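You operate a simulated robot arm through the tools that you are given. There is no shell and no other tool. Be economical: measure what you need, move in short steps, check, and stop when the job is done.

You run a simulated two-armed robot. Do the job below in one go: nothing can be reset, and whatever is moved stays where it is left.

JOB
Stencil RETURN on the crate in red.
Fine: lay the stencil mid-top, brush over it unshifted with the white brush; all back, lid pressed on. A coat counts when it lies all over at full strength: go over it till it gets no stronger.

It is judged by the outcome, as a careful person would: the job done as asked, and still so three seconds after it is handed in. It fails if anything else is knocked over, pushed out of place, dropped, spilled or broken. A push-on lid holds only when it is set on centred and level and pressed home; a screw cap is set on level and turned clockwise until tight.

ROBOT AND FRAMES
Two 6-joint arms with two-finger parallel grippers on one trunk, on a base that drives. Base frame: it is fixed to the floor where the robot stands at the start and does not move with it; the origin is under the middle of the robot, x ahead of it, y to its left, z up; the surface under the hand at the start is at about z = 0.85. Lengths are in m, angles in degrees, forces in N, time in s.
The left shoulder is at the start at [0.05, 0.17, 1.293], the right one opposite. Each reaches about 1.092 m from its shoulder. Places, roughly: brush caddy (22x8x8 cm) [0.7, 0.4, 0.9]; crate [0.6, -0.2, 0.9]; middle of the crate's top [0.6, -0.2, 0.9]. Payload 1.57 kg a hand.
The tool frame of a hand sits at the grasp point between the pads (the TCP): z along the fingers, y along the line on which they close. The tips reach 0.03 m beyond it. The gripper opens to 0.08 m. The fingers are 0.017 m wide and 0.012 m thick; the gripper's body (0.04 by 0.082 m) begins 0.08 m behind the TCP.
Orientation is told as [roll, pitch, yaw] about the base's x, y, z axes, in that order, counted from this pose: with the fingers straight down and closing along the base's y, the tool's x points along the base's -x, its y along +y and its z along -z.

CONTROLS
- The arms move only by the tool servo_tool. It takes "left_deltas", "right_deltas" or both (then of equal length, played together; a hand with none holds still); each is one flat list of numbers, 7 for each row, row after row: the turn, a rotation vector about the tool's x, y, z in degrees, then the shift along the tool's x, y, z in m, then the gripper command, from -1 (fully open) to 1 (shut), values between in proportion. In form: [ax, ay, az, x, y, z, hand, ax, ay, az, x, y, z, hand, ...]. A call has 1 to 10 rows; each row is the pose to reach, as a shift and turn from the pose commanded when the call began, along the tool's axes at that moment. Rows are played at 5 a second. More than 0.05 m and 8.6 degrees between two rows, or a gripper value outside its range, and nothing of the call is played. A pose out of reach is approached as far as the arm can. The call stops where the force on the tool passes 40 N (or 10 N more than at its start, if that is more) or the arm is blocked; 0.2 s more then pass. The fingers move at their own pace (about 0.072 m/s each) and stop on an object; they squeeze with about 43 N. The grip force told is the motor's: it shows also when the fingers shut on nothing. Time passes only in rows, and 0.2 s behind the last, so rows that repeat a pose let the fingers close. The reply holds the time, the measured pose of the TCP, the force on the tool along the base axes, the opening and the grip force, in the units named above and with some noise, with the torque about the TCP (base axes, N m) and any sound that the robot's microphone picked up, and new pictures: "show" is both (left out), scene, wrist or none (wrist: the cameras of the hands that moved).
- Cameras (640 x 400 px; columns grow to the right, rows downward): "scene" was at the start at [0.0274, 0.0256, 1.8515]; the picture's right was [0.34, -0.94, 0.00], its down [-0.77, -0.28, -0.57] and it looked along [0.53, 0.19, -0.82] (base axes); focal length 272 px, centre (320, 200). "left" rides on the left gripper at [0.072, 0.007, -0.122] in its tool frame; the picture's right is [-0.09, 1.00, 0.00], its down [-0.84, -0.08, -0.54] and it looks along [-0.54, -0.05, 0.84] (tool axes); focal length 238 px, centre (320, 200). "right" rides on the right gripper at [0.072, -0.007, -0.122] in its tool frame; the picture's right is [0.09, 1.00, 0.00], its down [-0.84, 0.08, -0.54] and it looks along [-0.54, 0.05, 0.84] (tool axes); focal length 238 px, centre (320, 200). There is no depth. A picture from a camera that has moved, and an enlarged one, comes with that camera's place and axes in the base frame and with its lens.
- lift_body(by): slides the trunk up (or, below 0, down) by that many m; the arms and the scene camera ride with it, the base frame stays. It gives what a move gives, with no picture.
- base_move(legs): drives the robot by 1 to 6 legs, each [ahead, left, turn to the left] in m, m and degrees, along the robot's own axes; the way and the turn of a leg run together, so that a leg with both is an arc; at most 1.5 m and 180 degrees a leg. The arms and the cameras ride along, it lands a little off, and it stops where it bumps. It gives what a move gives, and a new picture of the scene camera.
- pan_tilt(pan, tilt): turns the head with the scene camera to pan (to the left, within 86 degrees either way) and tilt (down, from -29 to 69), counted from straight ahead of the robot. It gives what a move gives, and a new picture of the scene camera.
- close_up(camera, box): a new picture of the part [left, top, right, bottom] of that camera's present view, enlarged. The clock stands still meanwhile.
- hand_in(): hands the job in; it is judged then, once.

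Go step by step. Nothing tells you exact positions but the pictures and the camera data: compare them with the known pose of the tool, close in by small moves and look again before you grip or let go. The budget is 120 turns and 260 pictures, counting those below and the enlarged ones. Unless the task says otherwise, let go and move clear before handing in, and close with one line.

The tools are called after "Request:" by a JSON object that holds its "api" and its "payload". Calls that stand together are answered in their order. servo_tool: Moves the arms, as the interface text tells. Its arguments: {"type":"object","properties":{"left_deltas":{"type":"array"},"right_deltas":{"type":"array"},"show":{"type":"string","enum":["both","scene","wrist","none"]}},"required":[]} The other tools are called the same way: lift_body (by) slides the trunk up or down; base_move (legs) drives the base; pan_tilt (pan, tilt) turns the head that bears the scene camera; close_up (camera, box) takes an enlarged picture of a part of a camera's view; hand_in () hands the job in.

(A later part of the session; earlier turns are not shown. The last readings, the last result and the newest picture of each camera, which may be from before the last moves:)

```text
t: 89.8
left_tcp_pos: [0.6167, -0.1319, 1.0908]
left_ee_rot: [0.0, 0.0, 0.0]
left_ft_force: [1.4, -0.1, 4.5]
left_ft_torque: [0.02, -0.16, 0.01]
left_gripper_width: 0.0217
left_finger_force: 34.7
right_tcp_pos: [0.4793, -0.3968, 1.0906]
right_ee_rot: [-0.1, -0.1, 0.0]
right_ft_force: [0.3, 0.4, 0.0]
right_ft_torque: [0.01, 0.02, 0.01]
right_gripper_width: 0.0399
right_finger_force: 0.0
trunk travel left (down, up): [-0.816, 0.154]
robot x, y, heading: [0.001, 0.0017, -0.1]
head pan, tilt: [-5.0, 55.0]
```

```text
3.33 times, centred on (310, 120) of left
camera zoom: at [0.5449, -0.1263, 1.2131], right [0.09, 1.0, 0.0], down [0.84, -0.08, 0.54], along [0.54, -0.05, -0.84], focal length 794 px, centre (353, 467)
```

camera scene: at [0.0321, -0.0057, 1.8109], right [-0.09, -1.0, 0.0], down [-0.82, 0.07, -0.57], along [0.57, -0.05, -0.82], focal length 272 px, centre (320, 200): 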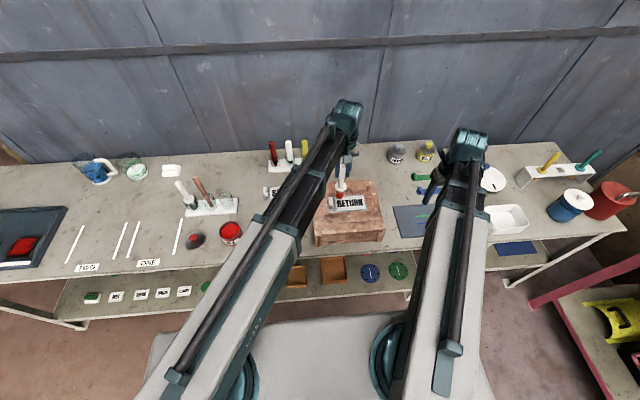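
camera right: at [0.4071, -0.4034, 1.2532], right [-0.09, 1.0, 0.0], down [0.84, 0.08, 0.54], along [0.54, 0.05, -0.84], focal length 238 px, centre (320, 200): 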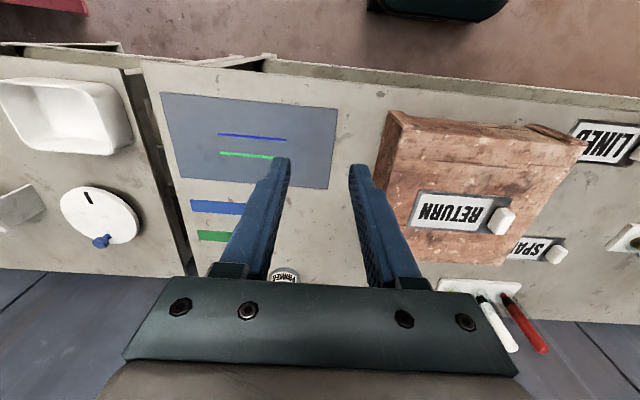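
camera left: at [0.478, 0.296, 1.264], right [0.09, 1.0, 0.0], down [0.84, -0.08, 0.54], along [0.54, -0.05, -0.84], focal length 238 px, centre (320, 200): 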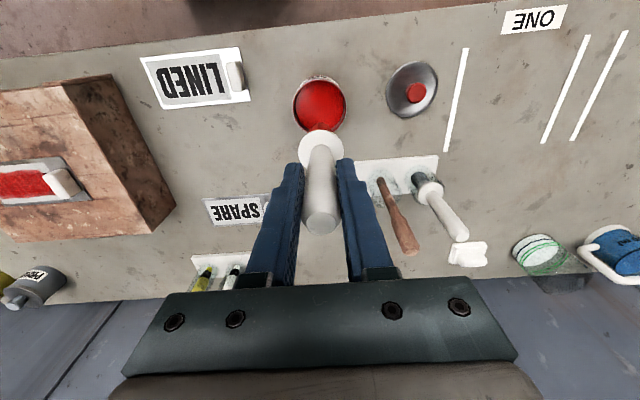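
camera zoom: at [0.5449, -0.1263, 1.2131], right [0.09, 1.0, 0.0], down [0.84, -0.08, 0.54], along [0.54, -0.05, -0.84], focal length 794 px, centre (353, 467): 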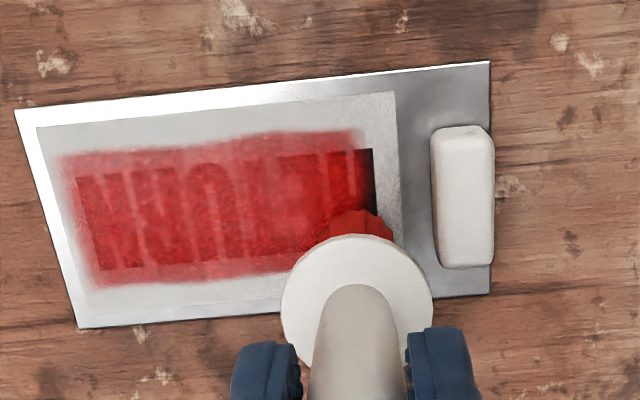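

The R stem still resists, so I test whether the brush is depositing at all now: two full strokes on the outer lines at this height.

Request:
{"api": "servo_tool", "payload": {"left_deltas": [0, 0, 0, 0.01, 0, 0, 1, 0, 0, 0, 0.01, -0.011, 0, 1, 0, 0, 0, 0.01, -0.022, 0, 1, 0, 0, 0, 0.01, -0.033, 0, 1, 0, 0, 0, 0.01, -0.044, 0, 1, 0, 0, 0, 0.01, -0.055, 0, 1, 0, 0, 0, 0.01, -0.066, 0, 1, 0, 0, 0, 0.01, -0.077, 0, 1, 0, 0, 0, 0.01, -0.087, 0, 1, 0, 0, 0, -0.008, -0.087, 0, 1], "show": "none"}}

Request:
{"api": "servo_tool", "payload": {"left_deltas": [0, 0, 0, 0, 0.011, 0, 1, 0, 0, 0, 0, 0.022, 0, 1, 0, 0, 0, 0, 0.033, 0, 1, 0, 0, 0, 0, 0.044, 0, 1, 0, 0, 0, 0, 0.055, 0, 1, 0, 0, 0, 0, 0.066, 0, 1, 0, 0, 0, 0, 0.077, 0, 1, 0, 0, 0, 0, 0.088, 0, 1, 0, 0, 0, 0, 0.095, 0, 1], "show": "none"}}

Request:
{"api": "lift_body", "payload": {"by": 0.05}}

Request:
{"api": "servo_tool", "payload": {"left_deltas": [0, 0, 0, -0.035, -0.015, 0, 1, 0, 0, 0, -0.07, -0.03, 0, 1, 0, 0, 0, -0.07, -0.03, 0, 1], "show": "none"}}

Request:
{"api": "close_up", "payload": {"camera": "left", "box": [240, 0, 380, 90]}}

Request:
{"api": "close_up", "payload": {"camera": "scene", "box": [325, 180, 375, 220]}}

```text
t: 92.0
left_tcp_pos: [0.6246, -0.2189, 1.092]
left_ee_rot: [0.0, 0.0, 0.0]
left_ft_force: [0.4, 0.8, 1.2]
left_ft_torque: [-0.03, 0.08, 0.01]
left_gripper_width: 0.0212
left_finger_force: 34.3
right_tcp_pos: [0.4796, -0.3961, 1.0909]
right_ee_rot: [0.0, -0.2, 0.0]
right_ft_force: [0.1, -0.3, 0.5]
right_ft_torque: [-0.01, -0.02, 0.01]
right_gripper_width: 0.04
right_finger_force: 0.0
trunk travel left (down, up): [-0.816, 0.154]
robot x, y, heading: [0.0005, -0.0042, 0.1]
head pan, tilt: [-5.0, 55.0]
```

```text
t: 94.0
left_tcp_pos: [0.6251, -0.126, 1.0917]
left_ee_rot: [0.2, 0.0, 0.0]
left_ft_force: [-0.6, -0.6, 2.6]
left_ft_torque: [-0.11, 0.06, -0.05]
left_gripper_width: 0.0215
left_finger_force: 34.9
right_tcp_pos: [0.4787, -0.3972, 1.0911]
right_ee_rot: [-0.1, -0.1, -0.1]
right_ft_force: [-0.2, -1.1, -0.2]
right_ft_torque: [0.0, 0.0, 0.0]
right_gripper_width: 0.0402
right_finger_force: 0.0
trunk travel left (down, up): [-0.816, 0.154]
robot x, y, heading: [0.0, -0.0017, -0.2]
head pan, tilt: [-5.0, 55.0]
```

```text
t: 94.9
left_tcp_pos: [0.6267, -0.1239, 1.1408]
left_ee_rot: [0.0, 0.0, -0.1]
left_ft_force: [0.1, 0.2, -1.8]
left_ft_torque: [0.03, 0.01, 0.02]
left_gripper_width: 0.0216
left_finger_force: 34.8
right_tcp_pos: [0.4805, -0.3974, 1.1408]
right_ee_rot: [0.1, -0.1, 0.0]
right_ft_force: [0.7, 0.0, 0.5]
right_ft_torque: [0.0, 0.0, -0.01]
right_gripper_width: 0.0399
right_finger_force: 0.1
trunk travel left (down, up): [-0.866, 0.104]
robot x, y, heading: [-0.0019, 0.0004, 0.1]
head pan, tilt: [-5.0, 55.0]
```

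```text
t: 95.7
left_tcp_pos: [0.6957, -0.1544, 1.1416]
left_ee_rot: [0.0, 0.0, 0.0]
left_ft_force: [0.5, 0.5, -0.4]
left_ft_torque: [0.02, 0.07, 0.02]
left_gripper_width: 0.0214
left_finger_force: 35.1
right_tcp_pos: [0.4796, -0.3969, 1.1406]
right_ee_rot: [-0.2, -0.1, 0.0]
right_ft_force: [0.0, 0.4, 0.4]
right_ft_torque: [0.01, 0.03, -0.01]
right_gripper_width: 0.04
right_finger_force: 0.0
trunk travel left (down, up): [-0.866, 0.104]
robot x, y, heading: [0.0009, 0.0008, -0.2]
head pan, tilt: [-5.0, 55.0]
```

```text
4.44 times, centred on (310, 45) of left
camera zoom: at [0.6236, -0.1481, 1.2632], right [0.09, 1.0, 0.0], down [0.84, -0.08, 0.54], along [0.54, -0.05, -0.84], focal length 1059 px, centre (364, 889)
```

zoom: 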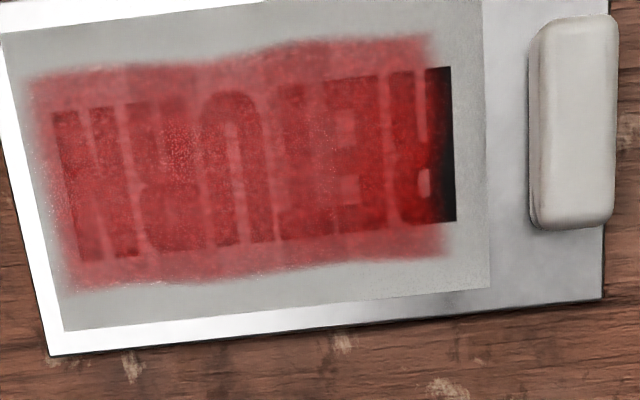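

```text
10.00 times, centred on (350, 200) of scene
camera zoom: at [0.0319, -0.0053, 1.8104], right [-0.09, -1.0, 0.0], down [-0.82, 0.07, -0.57], along [0.57, -0.05, -0.82], focal length 2724 px, centre (20, 200)
```

zoom: 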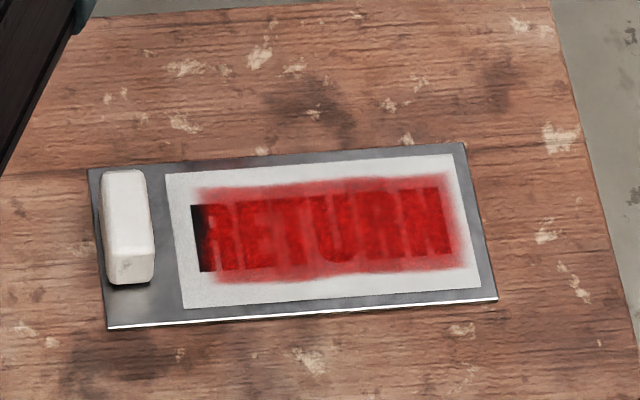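

The outline of the coat hasn't changed. As a safe test on the bare plate margin, I dab at x≈0.598, y≈−0.140 and see exactly where the mark lands.

Request:
{"api": "servo_tool", "payload": {"left_deltas": [0, 0, 0, 0.035, 0.005, 0, 1, 0, 0, 0, 0.07, 0.01, 0, 1, 0, 0, 0, 0.098, 0.0145, 0, 1, 0, 0, 0, 0.098, 0.0145, 0, 1], "show": "none"}}

Request:
{"api": "lift_body", "payload": {"by": -0.051}}

Request:
{"api": "servo_tool", "payload": {"left_deltas": [0, 0, 0, 0, 0.002, 0, 1, 0, 0, 0, 0, -0.002, 0, 1, 0, 0, 0, 0, 0.002, 0, 1, 0, 0, 0, 0, 0, 0, 1], "show": "none"}}

Request:
{"api": "close_up", "payload": {"camera": "left", "box": [240, 60, 380, 180]}}

Request:
{"api": "close_up", "payload": {"camera": "scene", "box": [325, 180, 375, 220]}}

```text
t: 96.7
left_tcp_pos: [0.5975, -0.1421, 1.1404]
left_ee_rot: [0.0, 0.0, 0.0]
left_ft_force: [-0.4, 0.4, -1.3]
left_ft_torque: [-0.03, 0.0, -0.02]
left_gripper_width: 0.0215
left_finger_force: 34.6
right_tcp_pos: [0.4806, -0.3973, 1.1414]
right_ee_rot: [0.0, -0.1, 0.0]
right_ft_force: [0.0, 0.3, 0.4]
right_ft_torque: [-0.02, 0.01, -0.02]
right_gripper_width: 0.0402
right_finger_force: 0.1
trunk travel left (down, up): [-0.866, 0.104]
robot x, y, heading: [0.0009, 0.0023, 0.1]
head pan, tilt: [-5.0, 55.0]
```

```text
t: 97.6
left_tcp_pos: [0.5961, -0.1426, 1.0912]
left_ee_rot: [0.0, 0.1, 0.0]
left_ft_force: [-0.7, 0.4, 3.3]
left_ft_torque: [0.07, 0.27, -0.05]
left_gripper_width: 0.0216
left_finger_force: 34.2
right_tcp_pos: [0.4805, -0.3967, 1.0909]
right_ee_rot: [-0.1, -0.1, 0.0]
right_ft_force: [0.9, 0.2, 1.0]
right_ft_torque: [-0.02, 0.01, 0.02]
right_gripper_width: 0.0399
right_finger_force: 0.0
trunk travel left (down, up): [-0.815, 0.155]
robot x, y, heading: [-0.0021, -0.0025, -0.2]
head pan, tilt: [-5.0, 55.0]
```

```text
t: 98.6
left_tcp_pos: [0.5959, -0.1419, 1.0895]
left_ee_rot: [0.1, 0.0, 0.0]
left_ft_force: [0.2, 1.4, 3.3]
left_ft_torque: [0.17, -0.03, 0.0]
left_gripper_width: 0.0215
left_finger_force: 34.8
right_tcp_pos: [0.4793, -0.397, 1.0908]
right_ee_rot: [-0.1, -0.2, 0.0]
right_ft_force: [0.1, 0.3, 0.1]
right_ft_torque: [-0.03, 0.0, -0.01]
right_gripper_width: 0.0398
right_finger_force: 0.1
trunk travel left (down, up): [-0.815, 0.155]
robot x, y, heading: [0.0051, 0.0018, 0.2]
head pan, tilt: [-5.0, 55.0]
```

```text
3.33 times, centred on (310, 120) of left
camera zoom: at [0.5246, -0.1357, 1.2121], right [0.09, 1.0, 0.0], down [0.84, -0.08, 0.54], along [0.54, -0.05, -0.84], focal length 794 px, centre (353, 467)
```

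zoom: 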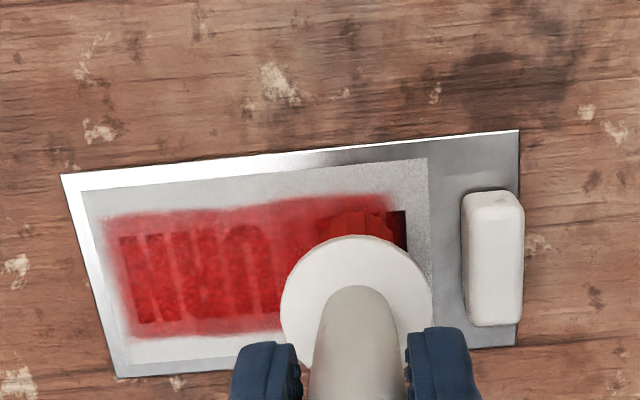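

```text
10.00 times, centred on (350, 200) of scene
camera zoom: at [0.0319, -0.0054, 1.7594], right [-0.09, -1.0, 0.0], down [-0.82, 0.07, -0.57], along [0.57, -0.05, -0.82], focal length 2724 px, centre (20, 200)
```

zoom: 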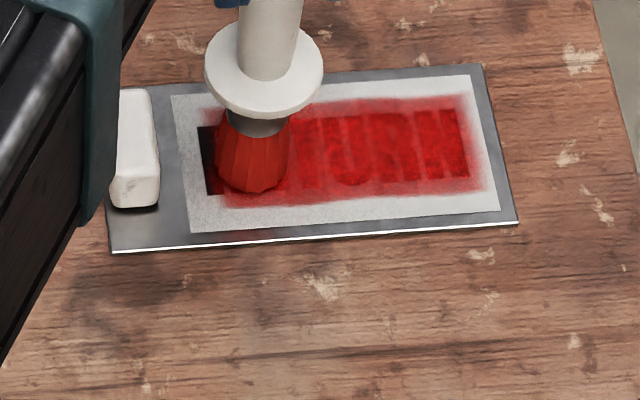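

The mark stays within a fixed text rectangle, so I take the coat region as the text area, and the recent strokes did deepen it. I continue full passes until it gets no stronger.

Request:
{"api": "servo_tool", "payload": {"left_deltas": [0, 0, 0, -0.01, 0.01, 0, 1, 0, 0, 0, -0.01, 0, 0, 1, 0, 0, 0, -0.01, -0.01, 0, 1, 0, 0, 0, -0.01, -0.02, 0, 1, 0, 0, 0, -0.01, -0.03, 0, 1, 0, 0, 0, -0.01, -0.04, 0, 1, 0, 0, 0, -0.01, -0.05, 0, 1, 0, 0, 0, -0.01, -0.06, 0, 1, 0, 0, 0, -0.01, -0.07, 0, 1, 0, 0, 0, -0.01, -0.078, 0, 1], "show": "none"}}

Request:
{"api": "servo_tool", "payload": {"left_deltas": [0, 0, 0, -0.01, 0, 0, 1, 0, 0, 0, -0.01, 0.011, 0, 1, 0, 0, 0, -0.01, 0.022, 0, 1, 0, 0, 0, -0.01, 0.033, 0, 1, 0, 0, 0, -0.01, 0.044, 0, 1, 0, 0, 0, -0.01, 0.055, 0, 1, 0, 0, 0, -0.01, 0.066, 0, 1, 0, 0, 0, -0.01, 0.077, 0, 1, 0, 0, 0, -0.01, 0.088, 0, 1, 0, 0, 0, -0.01, 0.094, 0, 1], "show": "none"}}

Request:
{"api": "servo_tool", "payload": {"left_deltas": [0, 0, 0, -0.009, 0, 0, 1, 0, 0, 0, -0.009, -0.011, 0, 1, 0, 0, 0, -0.009, -0.022, 0, 1, 0, 0, 0, -0.009, -0.033, 0, 1, 0, 0, 0, -0.009, -0.044, 0, 1, 0, 0, 0, -0.009, -0.055, 0, 1, 0, 0, 0, -0.009, -0.066, 0, 1, 0, 0, 0, -0.009, -0.077, 0, 1, 0, 0, 0, -0.009, -0.088, 0, 1, 0, 0, 0, -0.009, -0.094, 0, 1], "show": "none"}}

Request:
{"api": "lift_body", "payload": {"by": 0.05}}

Request:
{"api": "servo_tool", "payload": {"left_deltas": [0, 0, 0, -0.035, 0.03, 0, 1, 0, 0, 0, -0.07, 0.065, 0, 1, 0, 0, 0, -0.07, 0.065, 0, 1], "show": "none"}}

Request:
{"api": "close_up", "payload": {"camera": "left", "box": [240, 0, 380, 90]}}

Request:
{"api": "close_up", "payload": {"camera": "scene", "box": [325, 180, 375, 220]}}

```text
t: 100.8
left_tcp_pos: [0.6081, -0.2198, 1.0896]
left_ee_rot: [0.0, 0.0, 0.0]
left_ft_force: [0.3, 0.3, 1.9]
left_ft_torque: [0.12, 0.03, 0.0]
left_gripper_width: 0.0214
left_finger_force: 34.5
right_tcp_pos: [0.4798, -0.397, 1.0898]
right_ee_rot: [-0.1, -0.1, 0.0]
right_ft_force: [-1.4, -0.2, -0.7]
right_ft_torque: [-0.04, -0.04, -0.03]
right_gripper_width: 0.04
right_finger_force: 0.1
trunk travel left (down, up): [-0.815, 0.155]
robot x, y, heading: [-0.0005, -0.002, 0.2]
head pan, tilt: [-5.0, 55.0]
```

```text
t: 103.0
left_tcp_pos: [0.6153, -0.1259, 1.0907]
left_ee_rot: [0.0, 0.0, 0.0]
left_ft_force: [0.0, -0.9, 2.9]
left_ft_torque: [-0.12, 0.02, 0.0]
left_gripper_width: 0.0216
left_finger_force: 34.6
right_tcp_pos: [0.4796, -0.3959, 1.0899]
right_ee_rot: [-0.1, -0.1, 0.0]
right_ft_force: [-0.4, 0.0, -0.8]
right_ft_torque: [-0.01, 0.02, 0.03]
right_gripper_width: 0.04
right_finger_force: 0.1
trunk travel left (down, up): [-0.815, 0.155]
robot x, y, heading: [-0.0019, 0.001, 0.2]
head pan, tilt: [-5.0, 55.0]
```

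```text
t: 105.2
left_tcp_pos: [0.6262, -0.2199, 1.0904]
left_ee_rot: [0.1, 0.0, 0.0]
left_ft_force: [0.6, 0.4, 2.5]
left_ft_torque: [0.08, 0.02, -0.01]
left_gripper_width: 0.0214
left_finger_force: 34.7
right_tcp_pos: [0.479, -0.3962, 1.0899]
right_ee_rot: [-0.1, -0.1, 0.0]
right_ft_force: [0.7, -0.6, 0.8]
right_ft_torque: [0.02, 0.0, 0.03]
right_gripper_width: 0.0402
right_finger_force: 0.1
trunk travel left (down, up): [-0.815, 0.155]
robot x, y, heading: [0.0012, 0.0005, 0.1]
head pan, tilt: [-5.0, 55.0]
```

```text
t: 106.1
left_tcp_pos: [0.6248, -0.219, 1.1394]
left_ee_rot: [0.0, 0.0, -0.1]
left_ft_force: [-0.7, 0.2, -0.9]
left_ft_torque: [-0.02, 0.01, 0.01]
left_gripper_width: 0.0215
left_finger_force: 34.4
right_tcp_pos: [0.4797, -0.3967, 1.1398]
right_ee_rot: [0.0, 0.0, -0.1]
right_ft_force: [-0.3, 0.0, -0.5]
right_ft_torque: [0.03, -0.02, 0.01]
right_gripper_width: 0.0399
right_finger_force: 0.0
trunk travel left (down, up): [-0.865, 0.105]
robot x, y, heading: [-0.0009, 0.0007, 0.0]
head pan, tilt: [-5.0, 55.0]
```

```text
t: 106.9
left_tcp_pos: [0.695, -0.1561, 1.1402]
left_ee_rot: [0.0, 0.0, 0.1]
left_ft_force: [0.0, -0.1, -0.8]
left_ft_torque: [0.02, -0.03, -0.02]
left_gripper_width: 0.0215
left_finger_force: 35.0
right_tcp_pos: [0.4794, -0.397, 1.1388]
right_ee_rot: [-0.1, 0.0, 0.0]
right_ft_force: [0.4, -0.6, -0.1]
right_ft_torque: [0.02, 0.01, -0.02]
right_gripper_width: 0.04
right_finger_force: 0.1
trunk travel left (down, up): [-0.865, 0.105]
robot x, y, heading: [-0.0036, 0.0017, 0.0]
head pan, tilt: [-5.0, 55.0]
```

```text
4.44 times, centred on (310, 45) of left
camera zoom: at [0.6224, -0.1489, 1.2621], right [0.09, 1.0, 0.0], down [0.84, -0.08, 0.54], along [0.54, -0.05, -0.84], focal length 1059 px, centre (364, 889)
```

zoom: 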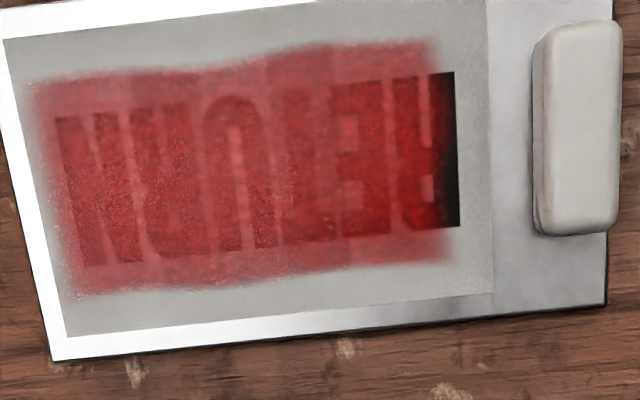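

```text
10.00 times, centred on (350, 200) of scene
camera zoom: at [0.0319, -0.0058, 1.8094], right [-0.09, -1.0, 0.0], down [-0.82, 0.07, -0.57], along [0.57, -0.05, -0.82], focal length 2724 px, centre (20, 200)
```

zoom: 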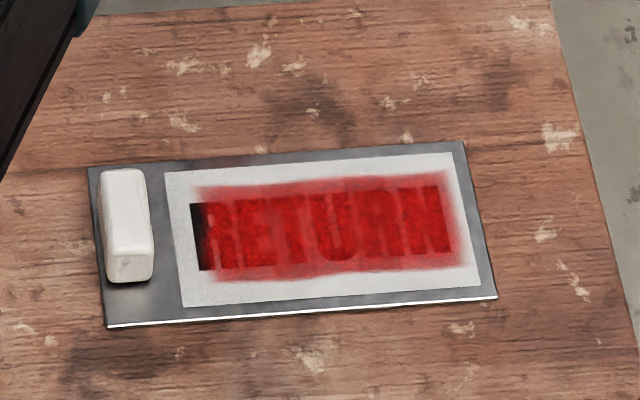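

Nothing changed in those passes, so perhaps the reloads were too shallow. I go back to the pot for a deeper, longer dip with a small stir.

Request:
{"api": "servo_tool", "payload": {"left_deltas": [0, 0, 0, 0.012, 0.045, 0, 1, 0, 0, 0, 0.026, 0.09, 0, 1, 0, 0, 0, 0.04, 0.135, 0, 1, 0, 0, 0, 0.056, 0.18, 0, 1, 0, 0, 0, 0.072, 0.225, 0, 1, 0, 0, 0, 0.088, 0.27, 0, 1, 0, 0, 0, 0.104, 0.315, 0, 1, 0, 0, 0, 0.12, 0.36, 0, 1, 0, 0, 0, 0.135, 0.405, 0, 1, 0, 0, 0, 0.1455, 0.445, 0, 1], "show": "none"}}

Request:
{"api": "close_up", "payload": {"camera": "left", "box": [220, 60, 420, 260]}}

Request:
{"api": "close_up", "payload": {"camera": "scene", "box": [190, 170, 270, 250]}}

```text
t: 109.1
left_tcp_pos: [0.5473, 0.2911, 1.1396]
left_ee_rot: [0.1, 0.0, 0.1]
left_ft_force: [-0.1, -0.6, -0.4]
left_ft_torque: [-0.02, -0.01, 0.02]
left_gripper_width: 0.0214
left_finger_force: 34.3
right_tcp_pos: [0.4793, -0.3958, 1.14]
right_ee_rot: [-0.1, -0.1, 0.0]
right_ft_force: [0.3, -0.1, -0.7]
right_ft_torque: [-0.06, -0.05, 0.0]
right_gripper_width: 0.04
right_finger_force: 0.1
trunk travel left (down, up): [-0.865, 0.105]
robot x, y, heading: [0.0007, -0.0006, 0.1]
head pan, tilt: [-5.0, 55.0]
```

```text
2.00 times, centred on (320, 160) of left
camera zoom: at [0.4752, 0.2988, 1.262], right [0.09, 1.0, 0.0], down [0.84, -0.08, 0.54], along [0.54, -0.05, -0.84], focal length 477 px, centre (320, 280)
```

zoom: 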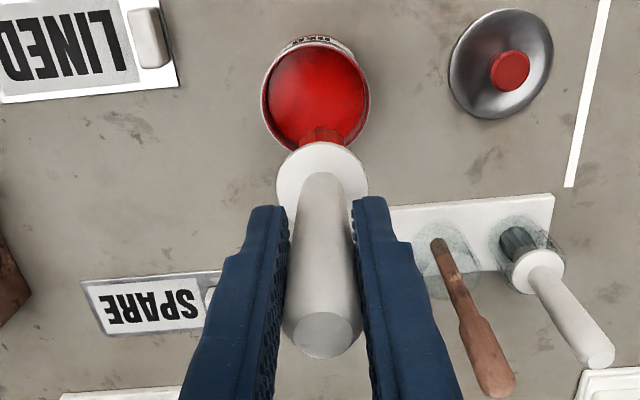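

```text
5.00 times, centred on (230, 210) of scene
camera zoom: at [0.032, -0.0047, 1.8094], right [-0.09, -1.0, 0.0], down [-0.82, 0.07, -0.57], along [0.57, -0.05, -0.82], focal length 1362 px, centre (770, 150)
```

zoom: 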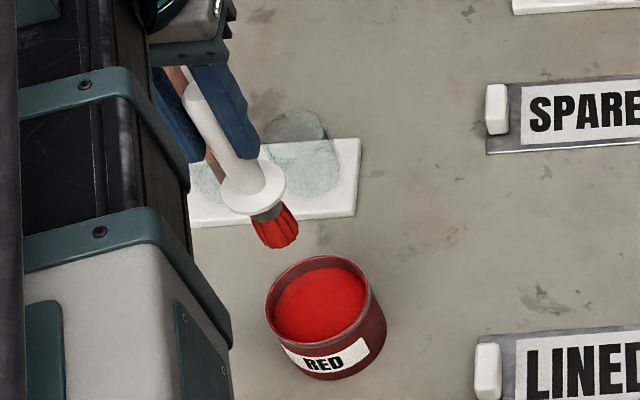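

Request:
{"api": "servo_tool", "payload": {"left_deltas": [0, 0, 0, -0.002, -0.002, 0, 1, 0, 0, 0, -0.002, -0.002, 0, 1], "show": "none"}}

Request:
{"api": "lift_body", "payload": {"by": -0.121}}

Request:
{"api": "servo_tool", "payload": {"left_deltas": [0, 0, 0, 0.003, 0, 0, 1, 0, 0, 0, 0, 0.003, 0, 1, 0, 0, 0, -0.003, 0, 0, 1, 0, 0, 0, 0, -0.003, 0, 1, 0, 0, 0, 0, 0, 0, 1], "show": "none"}}

Request:
{"api": "close_up", "payload": {"camera": "scene", "box": [190, 170, 270, 250]}}

Request:
{"api": "lift_body", "payload": {"by": 0.121}}

Request:
{"api": "servo_tool", "payload": {"left_deltas": [0, 0, 0, -0.007, -0.045, 0, 1, 0, 0, 0, -0.014, -0.09, 0, 1, 0, 0, 0, -0.021, -0.135, 0, 1, 0, 0, 0, -0.028, -0.18, 0, 1, 0, 0, 0, -0.035, -0.225, 0, 1, 0, 0, 0, -0.042, -0.27, 0, 1, 0, 0, 0, -0.049, -0.315, 0, 1, 0, 0, 0, -0.056, -0.36, 0, 1, 0, 0, 0, -0.062, -0.4, 0, 1, 0, 0, 0, -0.067, -0.416, 0, 1], "show": "none"}}

Request:
{"api": "lift_body", "payload": {"by": -0.0485}}

```text
t: 109.7
left_tcp_pos: [0.5492, 0.2897, 1.1391]
left_ee_rot: [0.1, 0.0, 0.0]
left_ft_force: [0.4, 0.4, -0.6]
left_ft_torque: [0.0, -0.01, -0.07]
left_gripper_width: 0.0214
left_finger_force: 35.0
right_tcp_pos: [0.4804, -0.3966, 1.1408]
right_ee_rot: [-0.1, -0.1, 0.0]
right_ft_force: [0.3, -0.2, -0.1]
right_ft_torque: [0.0, -0.03, -0.02]
right_gripper_width: 0.0402
right_finger_force: 0.0
trunk travel left (down, up): [-0.865, 0.105]
robot x, y, heading: [0.0007, -0.0009, 0.4]
head pan, tilt: [-5.0, 55.0]
```

```text
t: 111.2
left_tcp_pos: [0.55, 0.2888, 1.0185]
left_ee_rot: [0.0, 0.1, 0.0]
left_ft_force: [-0.2, 1.2, -0.6]
left_ft_torque: [0.01, -0.05, 0.01]
left_gripper_width: 0.0217
left_finger_force: 35.0
right_tcp_pos: [0.4792, -0.3965, 1.0193]
right_ee_rot: [-0.2, 0.0, 0.0]
right_ft_force: [-0.6, -0.5, -0.6]
right_ft_torque: [0.0, -0.04, 0.02]
right_gripper_width: 0.04
right_finger_force: 0.1
trunk travel left (down, up): [-0.744, 0.226]
robot x, y, heading: [-0.0014, 0.0035, 0.1]
head pan, tilt: [-5.0, 55.0]
```

```text
t: 112.4
left_tcp_pos: [0.551, 0.2891, 1.0188]
left_ee_rot: [0.0, 0.0, 0.0]
left_ft_force: [1.0, 0.9, 0.2]
left_ft_torque: [0.0, 0.03, -0.02]
left_gripper_width: 0.0215
left_finger_force: 34.5
right_tcp_pos: [0.479, -0.3968, 1.0183]
right_ee_rot: [-0.1, -0.2, -0.1]
right_ft_force: [-0.2, 0.4, 0.1]
right_ft_torque: [0.04, 0.0, -0.01]
right_gripper_width: 0.0399
right_finger_force: 0.1
trunk travel left (down, up): [-0.744, 0.226]
robot x, y, heading: [-0.0027, 0.0054, 0.0]
head pan, tilt: [-5.0, 55.0]
```

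```text
5.00 times, centred on (230, 210) of scene
camera zoom: at [0.0321, -0.0053, 1.6884], right [-0.09, -1.0, 0.0], down [-0.82, 0.07, -0.57], along [0.57, -0.05, -0.82], focal length 1362 px, centre (770, 150)
```

zoom: 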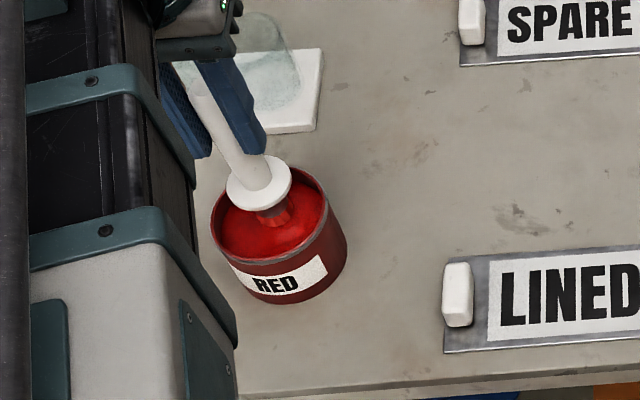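

```text
t: 114.0
left_tcp_pos: [0.5491, 0.2891, 1.1401]
left_ee_rot: [0.0, 0.0, 0.0]
left_ft_force: [-0.5, 0.1, -1.0]
left_ft_torque: [-0.04, 0.01, 0.0]
left_gripper_width: 0.0216
left_finger_force: 34.1
right_tcp_pos: [0.4794, -0.3965, 1.1397]
right_ee_rot: [-0.1, -0.1, 0.0]
right_ft_force: [-0.2, -0.1, 0.3]
right_ft_torque: [-0.01, 0.03, 0.01]
right_gripper_width: 0.0401
right_finger_force: 0.0
trunk travel left (down, up): [-0.865, 0.105]
robot x, y, heading: [-0.0027, -0.0021, 0.1]
head pan, tilt: [-5.0, 55.0]
```

```text
t: 116.2
left_tcp_pos: [0.6184, -0.1273, 1.1393]
left_ee_rot: [0.0, -0.1, 0.0]
left_ft_force: [-0.2, -0.5, 0.1]
left_ft_torque: [-0.02, 0.03, 0.01]
left_gripper_width: 0.0215
left_finger_force: 34.3
right_tcp_pos: [0.48, -0.3966, 1.1397]
right_ee_rot: [0.0, -0.1, 0.0]
right_ft_force: [0.1, -0.3, 0.6]
right_ft_torque: [0.02, 0.01, -0.02]
right_gripper_width: 0.0401
right_finger_force: 0.1
trunk travel left (down, up): [-0.865, 0.105]
robot x, y, heading: [0.002, -0.0013, -0.2]
head pan, tilt: [-5.0, 55.0]
```

```text
t: 117.0
left_tcp_pos: [0.6176, -0.126, 1.0924]
left_ee_rot: [0.1, 0.0, 0.0]
left_ft_force: [0.0, -0.5, -0.2]
left_ft_torque: [0.0, 0.0, 0.01]
left_gripper_width: 0.0214
left_finger_force: 34.5
right_tcp_pos: [0.48, -0.3972, 1.0906]
right_ee_rot: [-0.1, -0.1, 0.1]
right_ft_force: [-1.0, -0.2, 0.0]
right_ft_torque: [0.0, 0.0, 0.01]
right_gripper_width: 0.04
right_finger_force: 0.2
trunk travel left (down, up): [-0.817, 0.153]
robot x, y, heading: [-0.0023, -0.0018, 0.1]
head pan, tilt: [-5.0, 55.0]
```

The deep dip is done and the brush hovers just above the R end. I lower into contact and scrub around the stem.

Request:
{"api": "lift_body", "payload": {"by": -0.0025}}

Request:
{"api": "servo_tool", "payload": {"left_deltas": [0, 0, 0, 0.006, 0, 0, 1, 0, 0, 0, 0.012, 0, 0, 1, 0, 0, 0, 0.012, -0.005, 0, 1, 0, 0, 0, 0.005, -0.005, 0, 1, 0, 0, 0, -0.005, -0.005, 0, 1, 0, 0, 0, -0.008, 0, 0, 1, 0, 0, 0, 0, 0, 0, 1, 0, 0, 0, 0.01, 0, 0, 1, 0, 0, 0, 0, -0.003, 0, 1, 0, 0, 0, -0.006, -0.003, 0, 1], "show": "none"}}

Request:
{"api": "lift_body", "payload": {"by": 0.05}}

Request:
{"api": "servo_tool", "payload": {"left_deltas": [0, 0, 0, -0.035, -0.015, 0, 1, 0, 0, 0, -0.07, -0.03, 0, 1, 0, 0, 0, -0.07, -0.03, 0, 1], "show": "none"}}

Request:
{"api": "close_up", "payload": {"camera": "left", "box": [240, 0, 380, 90]}}

Request:
{"api": "close_up", "payload": {"camera": "scene", "box": [325, 180, 375, 220]}}

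```text
t: 117.6
left_tcp_pos: [0.6183, -0.1267, 1.0902]
left_ee_rot: [0.0, -0.1, 0.1]
left_ft_force: [1.1, -0.4, 15.8]
left_ft_torque: [-0.06, -0.35, 0.01]
left_gripper_width: 0.0214
left_finger_force: 34.6
right_tcp_pos: [0.4789, -0.3961, 1.0895]
right_ee_rot: [-0.1, -0.1, 0.0]
right_ft_force: [0.2, -0.1, 0.1]
right_ft_torque: [0.03, -0.02, 0.02]
right_gripper_width: 0.0399
right_finger_force: 0.0
trunk travel left (down, up): [-0.814, 0.156]
robot x, y, heading: [0.0019, -0.0009, 0.2]
head pan, tilt: [-5.0, 55.0]
```

```text
t: 119.8
left_tcp_pos: [0.6227, -0.1299, 1.0898]
left_ee_rot: [-0.1, -0.1, -0.1]
left_ft_force: [-3.6, 0.0, 8.8]
left_ft_torque: [-0.05, 0.51, 0.03]
left_gripper_width: 0.0214
left_finger_force: 34.7
right_tcp_pos: [0.4775, -0.3959, 1.0887]
right_ee_rot: [-0.1, -0.1, 0.0]
right_ft_force: [1.4, 0.4, 0.9]
right_ft_torque: [0.01, 0.0, -0.01]
right_gripper_width: 0.04
right_finger_force: 0.1
trunk travel left (down, up): [-0.814, 0.156]
robot x, y, heading: [0.0011, -0.0, 0.0]
head pan, tilt: [-5.0, 55.0]
```

```text
t: 120.7
left_tcp_pos: [0.6246, -0.128, 1.1392]
left_ee_rot: [0.0, 0.0, 0.0]
left_ft_force: [0.5, -0.6, -1.6]
left_ft_torque: [0.0, 0.02, -0.02]
left_gripper_width: 0.0214
left_finger_force: 34.6
right_tcp_pos: [0.4804, -0.3971, 1.1384]
right_ee_rot: [0.0, -0.1, 0.0]
right_ft_force: [-0.3, 0.8, -0.1]
right_ft_torque: [0.01, 0.01, 0.01]
right_gripper_width: 0.04
right_finger_force: 0.1
trunk travel left (down, up): [-0.864, 0.106]
robot x, y, heading: [0.0011, -0.0029, 0.0]
head pan, tilt: [-5.0, 55.0]
```

```text
t: 121.5
left_tcp_pos: [0.6927, -0.1597, 1.1396]
left_ee_rot: [0.0, 0.0, -0.1]
left_ft_force: [0.2, -0.4, -0.3]
left_ft_torque: [-0.05, -0.01, 0.02]
left_gripper_width: 0.0213
left_finger_force: 35.1
right_tcp_pos: [0.4789, -0.3965, 1.1385]
right_ee_rot: [0.0, -0.1, 0.1]
right_ft_force: [0.2, 0.5, -0.7]
right_ft_torque: [0.04, 0.0, 0.01]
right_gripper_width: 0.0401
right_finger_force: 0.1
trunk travel left (down, up): [-0.864, 0.106]
robot x, y, heading: [0.0002, 0.0016, -0.1]
head pan, tilt: [-5.0, 55.0]
```

```text
4.44 times, centred on (310, 45) of left
camera zoom: at [0.6219, -0.1525, 1.2612], right [0.09, 1.0, 0.0], down [0.84, -0.08, 0.54], along [0.54, -0.05, -0.84], focal length 1059 px, centre (364, 889)
```

zoom: 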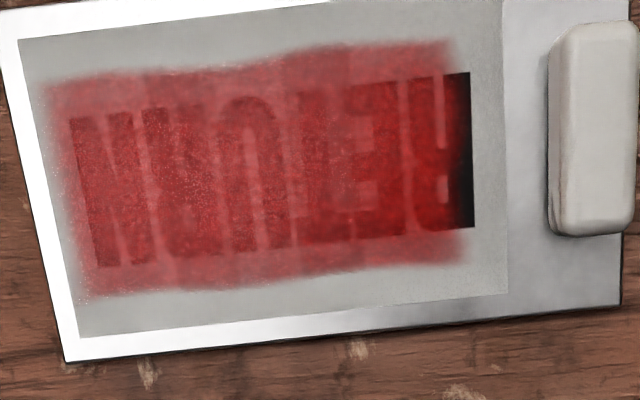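

```text
10.00 times, centred on (350, 200) of scene
camera zoom: at [0.0319, -0.0053, 1.8084], right [-0.09, -1.0, 0.0], down [-0.82, 0.07, -0.57], along [0.57, -0.05, -0.82], focal length 2724 px, centre (20, 200)
```

zoom: 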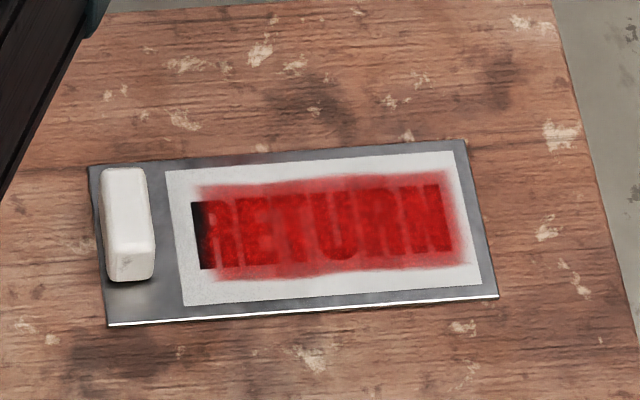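

The edge still hasn't moved, but the coat shows bands about a letter wide, so the outermost band by the tab may need the brush centred on it. I try firm strokes starting right at y≈−0.1195, just clear of the tab.

Request:
{"api": "servo_tool", "payload": {"left_deltas": [0, 0, 0, 0.035, 0.015, 0, 1, 0, 0, 0, 0.065, 0.03, 0, 1, 0, 0, 0, 0.077, 0.0385, 0, 1, 0, 0, 0, 0.077, 0.0395, 0, 1], "show": "none"}}

Request:
{"api": "lift_body", "payload": {"by": -0.05}}

Request:
{"api": "servo_tool", "payload": {"left_deltas": [0, 0, 0, 0.005, 0, 0, 1, 0, 0, 0, 0.012, 0, 0, 1, 0, 0, 0, 0.012, -0.015, 0, 1, 0, 0, 0, 0.012, -0.03, 0, 1, 0, 0, 0, 0.006, -0.015, 0, 1, 0, 0, 0, 0.002, 0, 0, 1, 0, 0, 0, -0.008, 0, 0, 1, 0, 0, 0, -0.008, -0.015, 0, 1, 0, 0, 0, -0.008, -0.03, 0, 1, 0, 0, 0, -0.004, 0, 0, 1], "show": "none"}}

Request:
{"api": "close_up", "payload": {"camera": "scene", "box": [325, 170, 375, 210]}}

Request:
{"api": "lift_body", "payload": {"by": 0.05}}

Request:
{"api": "servo_tool", "payload": {"left_deltas": [0, 0, 0, -0.035, -0.015, 0, 1, 0, 0, 0, -0.07, -0.035, 0, 1, 0, 0, 0, -0.07, -0.035, 0, 1], "show": "none"}}

Request:
{"api": "close_up", "payload": {"camera": "left", "box": [240, 0, 380, 90]}}

```text
t: 122.5
left_tcp_pos: [0.6186, -0.1182, 1.1386]
left_ee_rot: [0.0, 0.0, -0.1]
left_ft_force: [0.6, 0.7, -1.1]
left_ft_torque: [0.0, 0.02, -0.03]
left_gripper_width: 0.0214
left_finger_force: 34.5
right_tcp_pos: [0.4801, -0.3969, 1.1386]
right_ee_rot: [0.0, -0.1, 0.0]
right_ft_force: [0.9, -0.1, -0.7]
right_ft_torque: [0.01, 0.01, 0.0]
right_gripper_width: 0.04
right_finger_force: 0.0
trunk travel left (down, up): [-0.864, 0.106]
robot x, y, heading: [0.0016, -0.0012, 0.1]
head pan, tilt: [-5.0, 55.0]
```

```text
t: 123.4
left_tcp_pos: [0.6171, -0.119, 1.0895]
left_ee_rot: [0.0, 0.0, 0.0]
left_ft_force: [-0.1, -0.6, -0.8]
left_ft_torque: [0.01, 0.02, 0.02]
left_gripper_width: 0.0215
left_finger_force: 34.5
right_tcp_pos: [0.4802, -0.3977, 1.0885]
right_ee_rot: [0.0, -0.1, 0.0]
right_ft_force: [0.1, 0.3, -0.2]
right_ft_torque: [0.01, -0.02, 0.01]
right_gripper_width: 0.04
right_finger_force: 0.1
trunk travel left (down, up): [-0.814, 0.156]
robot x, y, heading: [0.0031, 0.0004, 0.0]
head pan, tilt: [-5.0, 55.0]
```

```text
t: 125.6
left_tcp_pos: [0.6208, -0.1166, 1.0889]
left_ee_rot: [-0.1, 0.0, 0.1]
left_ft_force: [0.0, 0.3, 0.1]
left_ft_torque: [0.02, 0.01, 0.01]
left_gripper_width: 0.0215
left_finger_force: 34.8
right_tcp_pos: [0.4804, -0.3953, 1.0902]
right_ee_rot: [0.0, -0.1, 0.0]
right_ft_force: [0.5, -0.3, 0.1]
right_ft_torque: [0.01, -0.06, 0.04]
right_gripper_width: 0.04
right_finger_force: 0.1
trunk travel left (down, up): [-0.814, 0.156]
robot x, y, heading: [0.0013, 0.0022, 0.0]
head pan, tilt: [-5.0, 55.0]
```

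```text
10.00 times, centred on (350, 190) of scene
camera zoom: at [0.0318, -0.0046, 1.7584], right [-0.09, -1.0, 0.0], down [-0.82, 0.07, -0.57], along [0.57, -0.05, -0.82], focal length 2724 px, centre (20, 300)
```

zoom: 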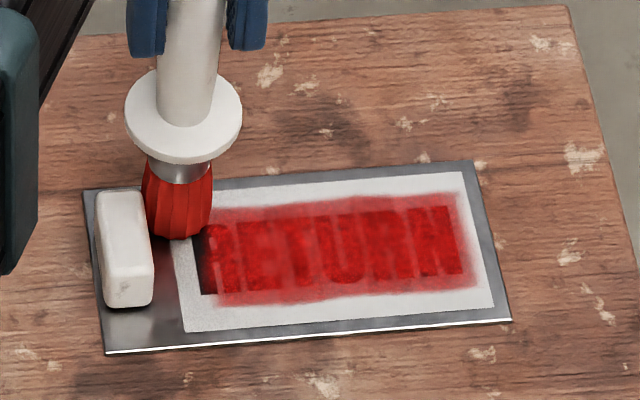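

```text
t: 126.5
left_tcp_pos: [0.6207, -0.1168, 1.1381]
left_ee_rot: [0.0, 0.0, 0.1]
left_ft_force: [0.6, -0.8, -0.3]
left_ft_torque: [0.04, 0.02, -0.01]
left_gripper_width: 0.0212
left_finger_force: 34.4
right_tcp_pos: [0.4798, -0.3967, 1.1378]
right_ee_rot: [0.0, -0.1, 0.1]
right_ft_force: [0.5, -0.5, 0.1]
right_ft_torque: [0.01, -0.01, 0.02]
right_gripper_width: 0.0401
right_finger_force: 0.0
trunk travel left (down, up): [-0.864, 0.106]
robot x, y, heading: [-0.001, 0.0019, -0.1]
head pan, tilt: [-5.0, 55.0]
```

```text
t: 127.3
left_tcp_pos: [0.6914, -0.1529, 1.139]
left_ee_rot: [-0.1, 0.1, 0.0]
left_ft_force: [0.0, 1.1, -0.6]
left_ft_torque: [0.02, 0.01, -0.04]
left_gripper_width: 0.0214
left_finger_force: 34.7
right_tcp_pos: [0.4792, -0.3964, 1.1379]
right_ee_rot: [-0.1, -0.1, 0.0]
right_ft_force: [0.0, 0.4, -0.4]
right_ft_torque: [0.0, 0.0, 0.0]
right_gripper_width: 0.04
right_finger_force: 0.0
trunk travel left (down, up): [-0.864, 0.106]
robot x, y, heading: [0.0022, -0.0008, 0.1]
head pan, tilt: [-5.0, 55.0]
```

```text
4.44 times, centred on (310, 45) of left
camera zoom: at [0.6186, -0.1466, 1.2612], right [0.09, 1.0, 0.0], down [0.84, -0.08, 0.54], along [0.54, -0.05, -0.84], focal length 1059 px, centre (364, 889)
```

zoom: 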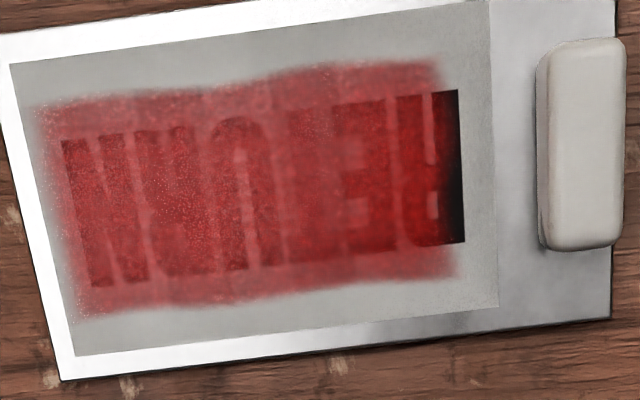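

The brush has slid up slightly in the grip, so that pass hovered. I repeat at the same place, lowering until I feel contact.

Request:
{"api": "servo_tool", "payload": {"left_deltas": [0, 0, 0, 0.035, 0.015, 0, 1, 0, 0, 0, 0.065, 0.025, 0, 1, 0, 0, 0, 0.079, 0.032, 0, 1, 0, 0, 0, 0.079, 0.032, 0, 1], "show": "none"}}

Request:
{"api": "lift_body", "payload": {"by": -0.0515}}

Request:
{"api": "lift_body", "payload": {"by": -0.0015}}

```text
t: 128.3
left_tcp_pos: [0.6131, -0.1218, 1.1384]
left_ee_rot: [0.0, 0.0, 0.0]
left_ft_force: [-0.5, -0.9, -0.5]
left_ft_torque: [0.02, 0.05, -0.04]
left_gripper_width: 0.0216
left_finger_force: 34.6
right_tcp_pos: [0.4795, -0.3957, 1.1393]
right_ee_rot: [0.0, 0.0, 0.0]
right_ft_force: [0.1, -0.4, 0.0]
right_ft_torque: [0.02, 0.02, 0.0]
right_gripper_width: 0.0398
right_finger_force: 0.1
trunk travel left (down, up): [-0.864, 0.106]
robot x, y, heading: [-0.0005, 0.001, -0.2]
head pan, tilt: [-5.0, 55.0]
```

```text
t: 129.3
left_tcp_pos: [0.6125, -0.1217, 1.0882]
left_ee_rot: [0.0, 0.1, 0.0]
left_ft_force: [-1.2, 0.2, 1.9]
left_ft_torque: [0.05, 0.14, -0.01]
left_gripper_width: 0.0216
left_finger_force: 34.5
right_tcp_pos: [0.4796, -0.3971, 1.0873]
right_ee_rot: [-0.1, 0.0, 0.0]
right_ft_force: [0.1, -0.3, -0.7]
right_ft_torque: [-0.02, -0.01, 0.0]
right_gripper_width: 0.04
right_finger_force: 0.0
trunk travel left (down, up): [-0.813, 0.157]
robot x, y, heading: [-0.0007, -0.0013, -0.3]
head pan, tilt: [-5.0, 55.0]
```

```text
t: 129.8
left_tcp_pos: [0.6122, -0.1217, 1.0868]
left_ee_rot: [0.0, -0.1, 0.1]
left_ft_force: [2.6, -0.1, 25.2]
left_ft_torque: [-0.06, -0.46, -0.01]
left_gripper_width: 0.0213
left_finger_force: 34.7
right_tcp_pos: [0.4788, -0.3965, 1.0868]
right_ee_rot: [-0.1, -0.1, 0.0]
right_ft_force: [0.4, -0.1, 0.6]
right_ft_torque: [-0.01, 0.01, 0.0]
right_gripper_width: 0.0398
right_finger_force: 0.1
trunk travel left (down, up): [-0.811, 0.159]
robot x, y, heading: [0.001, 0.0004, 0.1]
head pan, tilt: [-5.0, 55.0]
```

That is too firm; I back off a millimetre and stroke from here along the text and back.

Request:
{"api": "lift_body", "payload": {"by": 0.001}}

Request:
{"api": "servo_tool", "payload": {"left_deltas": [0, 0, 0, 0.006, 0.001, 0, 1, 0, 0, 0, 0, 0.001, 0, 1, 0, 0, 0, -0.008, 0.001, 0, 1, 0, 0, 0, 0, 0.001, 0, 1, 0, 0, 0, 0, -0.008, 0, 1, 0, 0, 0, 0, -0.018, 0, 1, 0, 0, 0, 0, -0.028, 0, 1, 0, 0, 0, 0, -0.018, 0, 1, 0, 0, 0, 0, -0.008, 0, 1, 0, 0, 0, 0, 0.001, 0, 1], "show": "none"}}

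Request:
{"api": "lift_body", "payload": {"by": 0.05}}

Request:
{"api": "servo_tool", "payload": {"left_deltas": [0, 0, 0, -0.035, -0.015, 0, 1, 0, 0, 0, -0.07, -0.035, 0, 1, 0, 0, 0, -0.075, -0.035, 0, 1], "show": "none"}}

Request:
{"api": "close_up", "payload": {"camera": "left", "box": [240, 0, 380, 90]}}

Request:
{"api": "close_up", "payload": {"camera": "scene", "box": [325, 180, 375, 220]}}

```text
t: 130.3
left_tcp_pos: [0.6112, -0.1201, 1.0881]
left_ee_rot: [0.0, 0.0, 0.0]
left_ft_force: [2.1, -0.1, 11.5]
left_ft_torque: [-0.03, -0.26, 0.02]
left_gripper_width: 0.0216
left_finger_force: 34.2
right_tcp_pos: [0.4787, -0.3961, 1.0868]
right_ee_rot: [-0.2, -0.1, 0.1]
right_ft_force: [0.2, -0.3, 0.5]
right_ft_torque: [0.0, 0.0, -0.04]
right_gripper_width: 0.0401
right_finger_force: 0.0
trunk travel left (down, up): [-0.812, 0.158]
robot x, y, heading: [-0.0026, -0.0002, 0.1]
head pan, tilt: [-5.0, 55.0]
```

```text
t: 132.5
left_tcp_pos: [0.6107, -0.1216, 1.087]
left_ee_rot: [0.0, 0.0, 0.1]
left_ft_force: [-0.5, -1.4, 6.4]
left_ft_torque: [-0.3, 0.07, 0.01]
left_gripper_width: 0.0215
left_finger_force: 34.8
right_tcp_pos: [0.4797, -0.3973, 1.0875]
right_ee_rot: [-0.1, -0.1, 0.0]
right_ft_force: [-0.4, -0.2, -0.5]
right_ft_torque: [-0.03, 0.02, -0.01]
right_gripper_width: 0.0398
right_finger_force: 0.1
trunk travel left (down, up): [-0.812, 0.158]
robot x, y, heading: [-0.0004, 0.0031, -0.1]
head pan, tilt: [-5.0, 55.0]
```

```text
t: 133.4
left_tcp_pos: [0.6118, -0.1208, 1.1366]
left_ee_rot: [0.0, -0.1, 0.0]
left_ft_force: [0.3, -0.9, -0.7]
left_ft_torque: [0.02, 0.03, 0.0]
left_gripper_width: 0.0215
left_finger_force: 34.6
right_tcp_pos: [0.48, -0.3969, 1.1363]
right_ee_rot: [0.0, -0.1, 0.0]
right_ft_force: [-0.2, 0.4, -0.5]
right_ft_torque: [0.04, 0.0, 0.04]
right_gripper_width: 0.04
right_finger_force: 0.1
trunk travel left (down, up): [-0.862, 0.108]
robot x, y, heading: [0.0033, -0.0006, -0.1]
head pan, tilt: [-5.0, 55.0]
```

```text
t: 134.2
left_tcp_pos: [0.6881, -0.1552, 1.1369]
left_ee_rot: [0.1, 0.1, 0.0]
left_ft_force: [-0.3, 0.1, -0.8]
left_ft_torque: [0.0, 0.01, 0.03]
left_gripper_width: 0.0215
left_finger_force: 34.3
right_tcp_pos: [0.4798, -0.3973, 1.1359]
right_ee_rot: [-0.1, -0.1, 0.0]
right_ft_force: [-0.1, -0.4, 0.5]
right_ft_torque: [-0.01, -0.01, 0.01]
right_gripper_width: 0.0398
right_finger_force: 0.0
trunk travel left (down, up): [-0.862, 0.108]
robot x, y, heading: [0.0012, -0.0003, 0.0]
head pan, tilt: [-5.0, 55.0]
```

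```text
4.44 times, centred on (310, 45) of left
camera zoom: at [0.6157, -0.1497, 1.2591], right [0.09, 1.0, 0.0], down [0.84, -0.08, 0.54], along [0.54, -0.05, -0.84], focal length 1059 px, centre (364, 889)
```

zoom: 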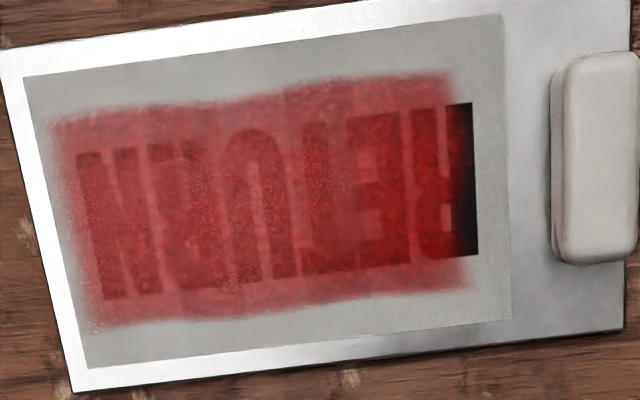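

```text
10.00 times, centred on (350, 200) of scene
camera zoom: at [0.0321, -0.0052, 1.8064], right [-0.09, -1.0, 0.0], down [-0.82, 0.07, -0.57], along [0.57, -0.05, -0.82], focal length 2724 px, centre (20, 200)
```

zoom: 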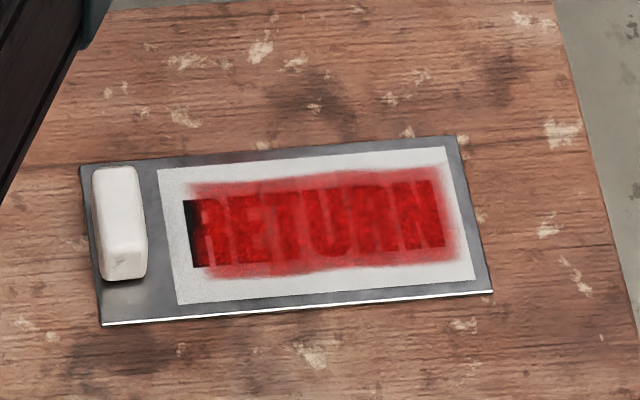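

Hard pressing at the end nudged the plate about 3 mm, so no more force there. The brush is still freshly loaded; I make a final set of very light passes over the text to confirm the coat is saturated.

Request:
{"api": "servo_tool", "payload": {"left_deltas": [0, 0, 0, 0.035, 0.01, 0, 1, 0, 0, 0, 0.065, 0.015, 0, 1, 0, 0, 0, 0.078, 0.019, 0, 1, 0, 0, 0, 0.078, 0.019, 0, 1], "show": "none"}}

Request:
{"api": "lift_body", "payload": {"by": -0.049}}

Request:
{"api": "servo_tool", "payload": {"left_deltas": [0, 0, 0, 0, -0.008, 0, 1, 0, 0, 0, 0, -0.017, 0, 1, 0, 0, 0, 0, -0.026, 0, 1, 0, 0, 0, 0, -0.035, 0, 1, 0, 0, 0, 0, -0.044, 0, 1, 0, 0, 0, 0, -0.053, 0, 1, 0, 0, 0, 0, -0.062, 0, 1, 0, 0, 0, 0, -0.071, 0, 1, 0, 0, 0, 0, -0.079, 0, 1, 0, 0, 0, -0.008, -0.079, 0, 1], "show": "none"}}

Request:
{"api": "close_up", "payload": {"camera": "right", "box": [420, 120, 560, 250]}}

```text
t: 135.2
left_tcp_pos: [0.6092, -0.1369, 1.1381]
left_ee_rot: [0.1, -0.1, -0.1]
left_ft_force: [-0.1, -0.2, -0.5]
left_ft_torque: [-0.04, 0.01, -0.03]
left_gripper_width: 0.0217
left_finger_force: 34.8
right_tcp_pos: [0.4801, -0.3969, 1.1373]
right_ee_rot: [0.0, -0.1, 0.0]
right_ft_force: [0.4, -0.4, 0.2]
right_ft_torque: [0.0, -0.02, -0.02]
right_gripper_width: 0.0399
right_finger_force: 0.0
trunk travel left (down, up): [-0.862, 0.108]
robot x, y, heading: [0.0016, 0.0002, -0.0]
head pan, tilt: [-5.0, 55.0]
```

```text
t: 136.1
left_tcp_pos: [0.6075, -0.1368, 1.087]
left_ee_rot: [-0.1, 0.0, -0.1]
left_ft_force: [0.5, 0.3, -0.7]
left_ft_torque: [0.01, 0.02, 0.01]
left_gripper_width: 0.0214
left_finger_force: 34.7
right_tcp_pos: [0.4801, -0.3967, 1.0882]
right_ee_rot: [-0.2, -0.2, 0.0]
right_ft_force: [-0.1, 1.3, 0.5]
right_ft_torque: [0.01, 0.01, 0.03]
right_gripper_width: 0.0403
right_finger_force: 0.0
trunk travel left (down, up): [-0.813, 0.157]
robot x, y, heading: [0.001, 0.0008, -0.1]
head pan, tilt: [-5.0, 55.0]
```

```text
t: 138.3
left_tcp_pos: [0.6153, -0.2164, 1.0875]
left_ee_rot: [0.0, -0.1, 0.0]
left_ft_force: [0.1, 0.4, -0.9]
left_ft_torque: [0.01, 0.01, -0.01]
left_gripper_width: 0.0217
left_finger_force: 34.9
right_tcp_pos: [0.4799, -0.3973, 1.0874]
right_ee_rot: [-0.1, -0.2, 0.0]
right_ft_force: [-0.7, 0.5, -0.4]
right_ft_torque: [0.0, -0.01, 0.0]
right_gripper_width: 0.0401
right_finger_force: 0.1
trunk travel left (down, up): [-0.813, 0.157]
robot x, y, heading: [-0.0028, 0.0004, -0.0]
head pan, tilt: [-5.0, 55.0]
```

```text
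3.08 times, centred on (490, 185) of right
camera zoom: at [0.4072, -0.4032, 1.2087], right [-0.09, 1.0, 0.0], down [0.84, 0.08, 0.54], along [0.54, 0.05, -0.84], focal length 733 px, centre (-203, 246)
```

zoom: 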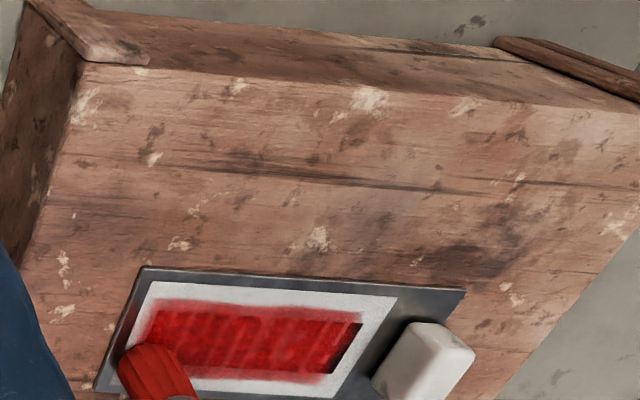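

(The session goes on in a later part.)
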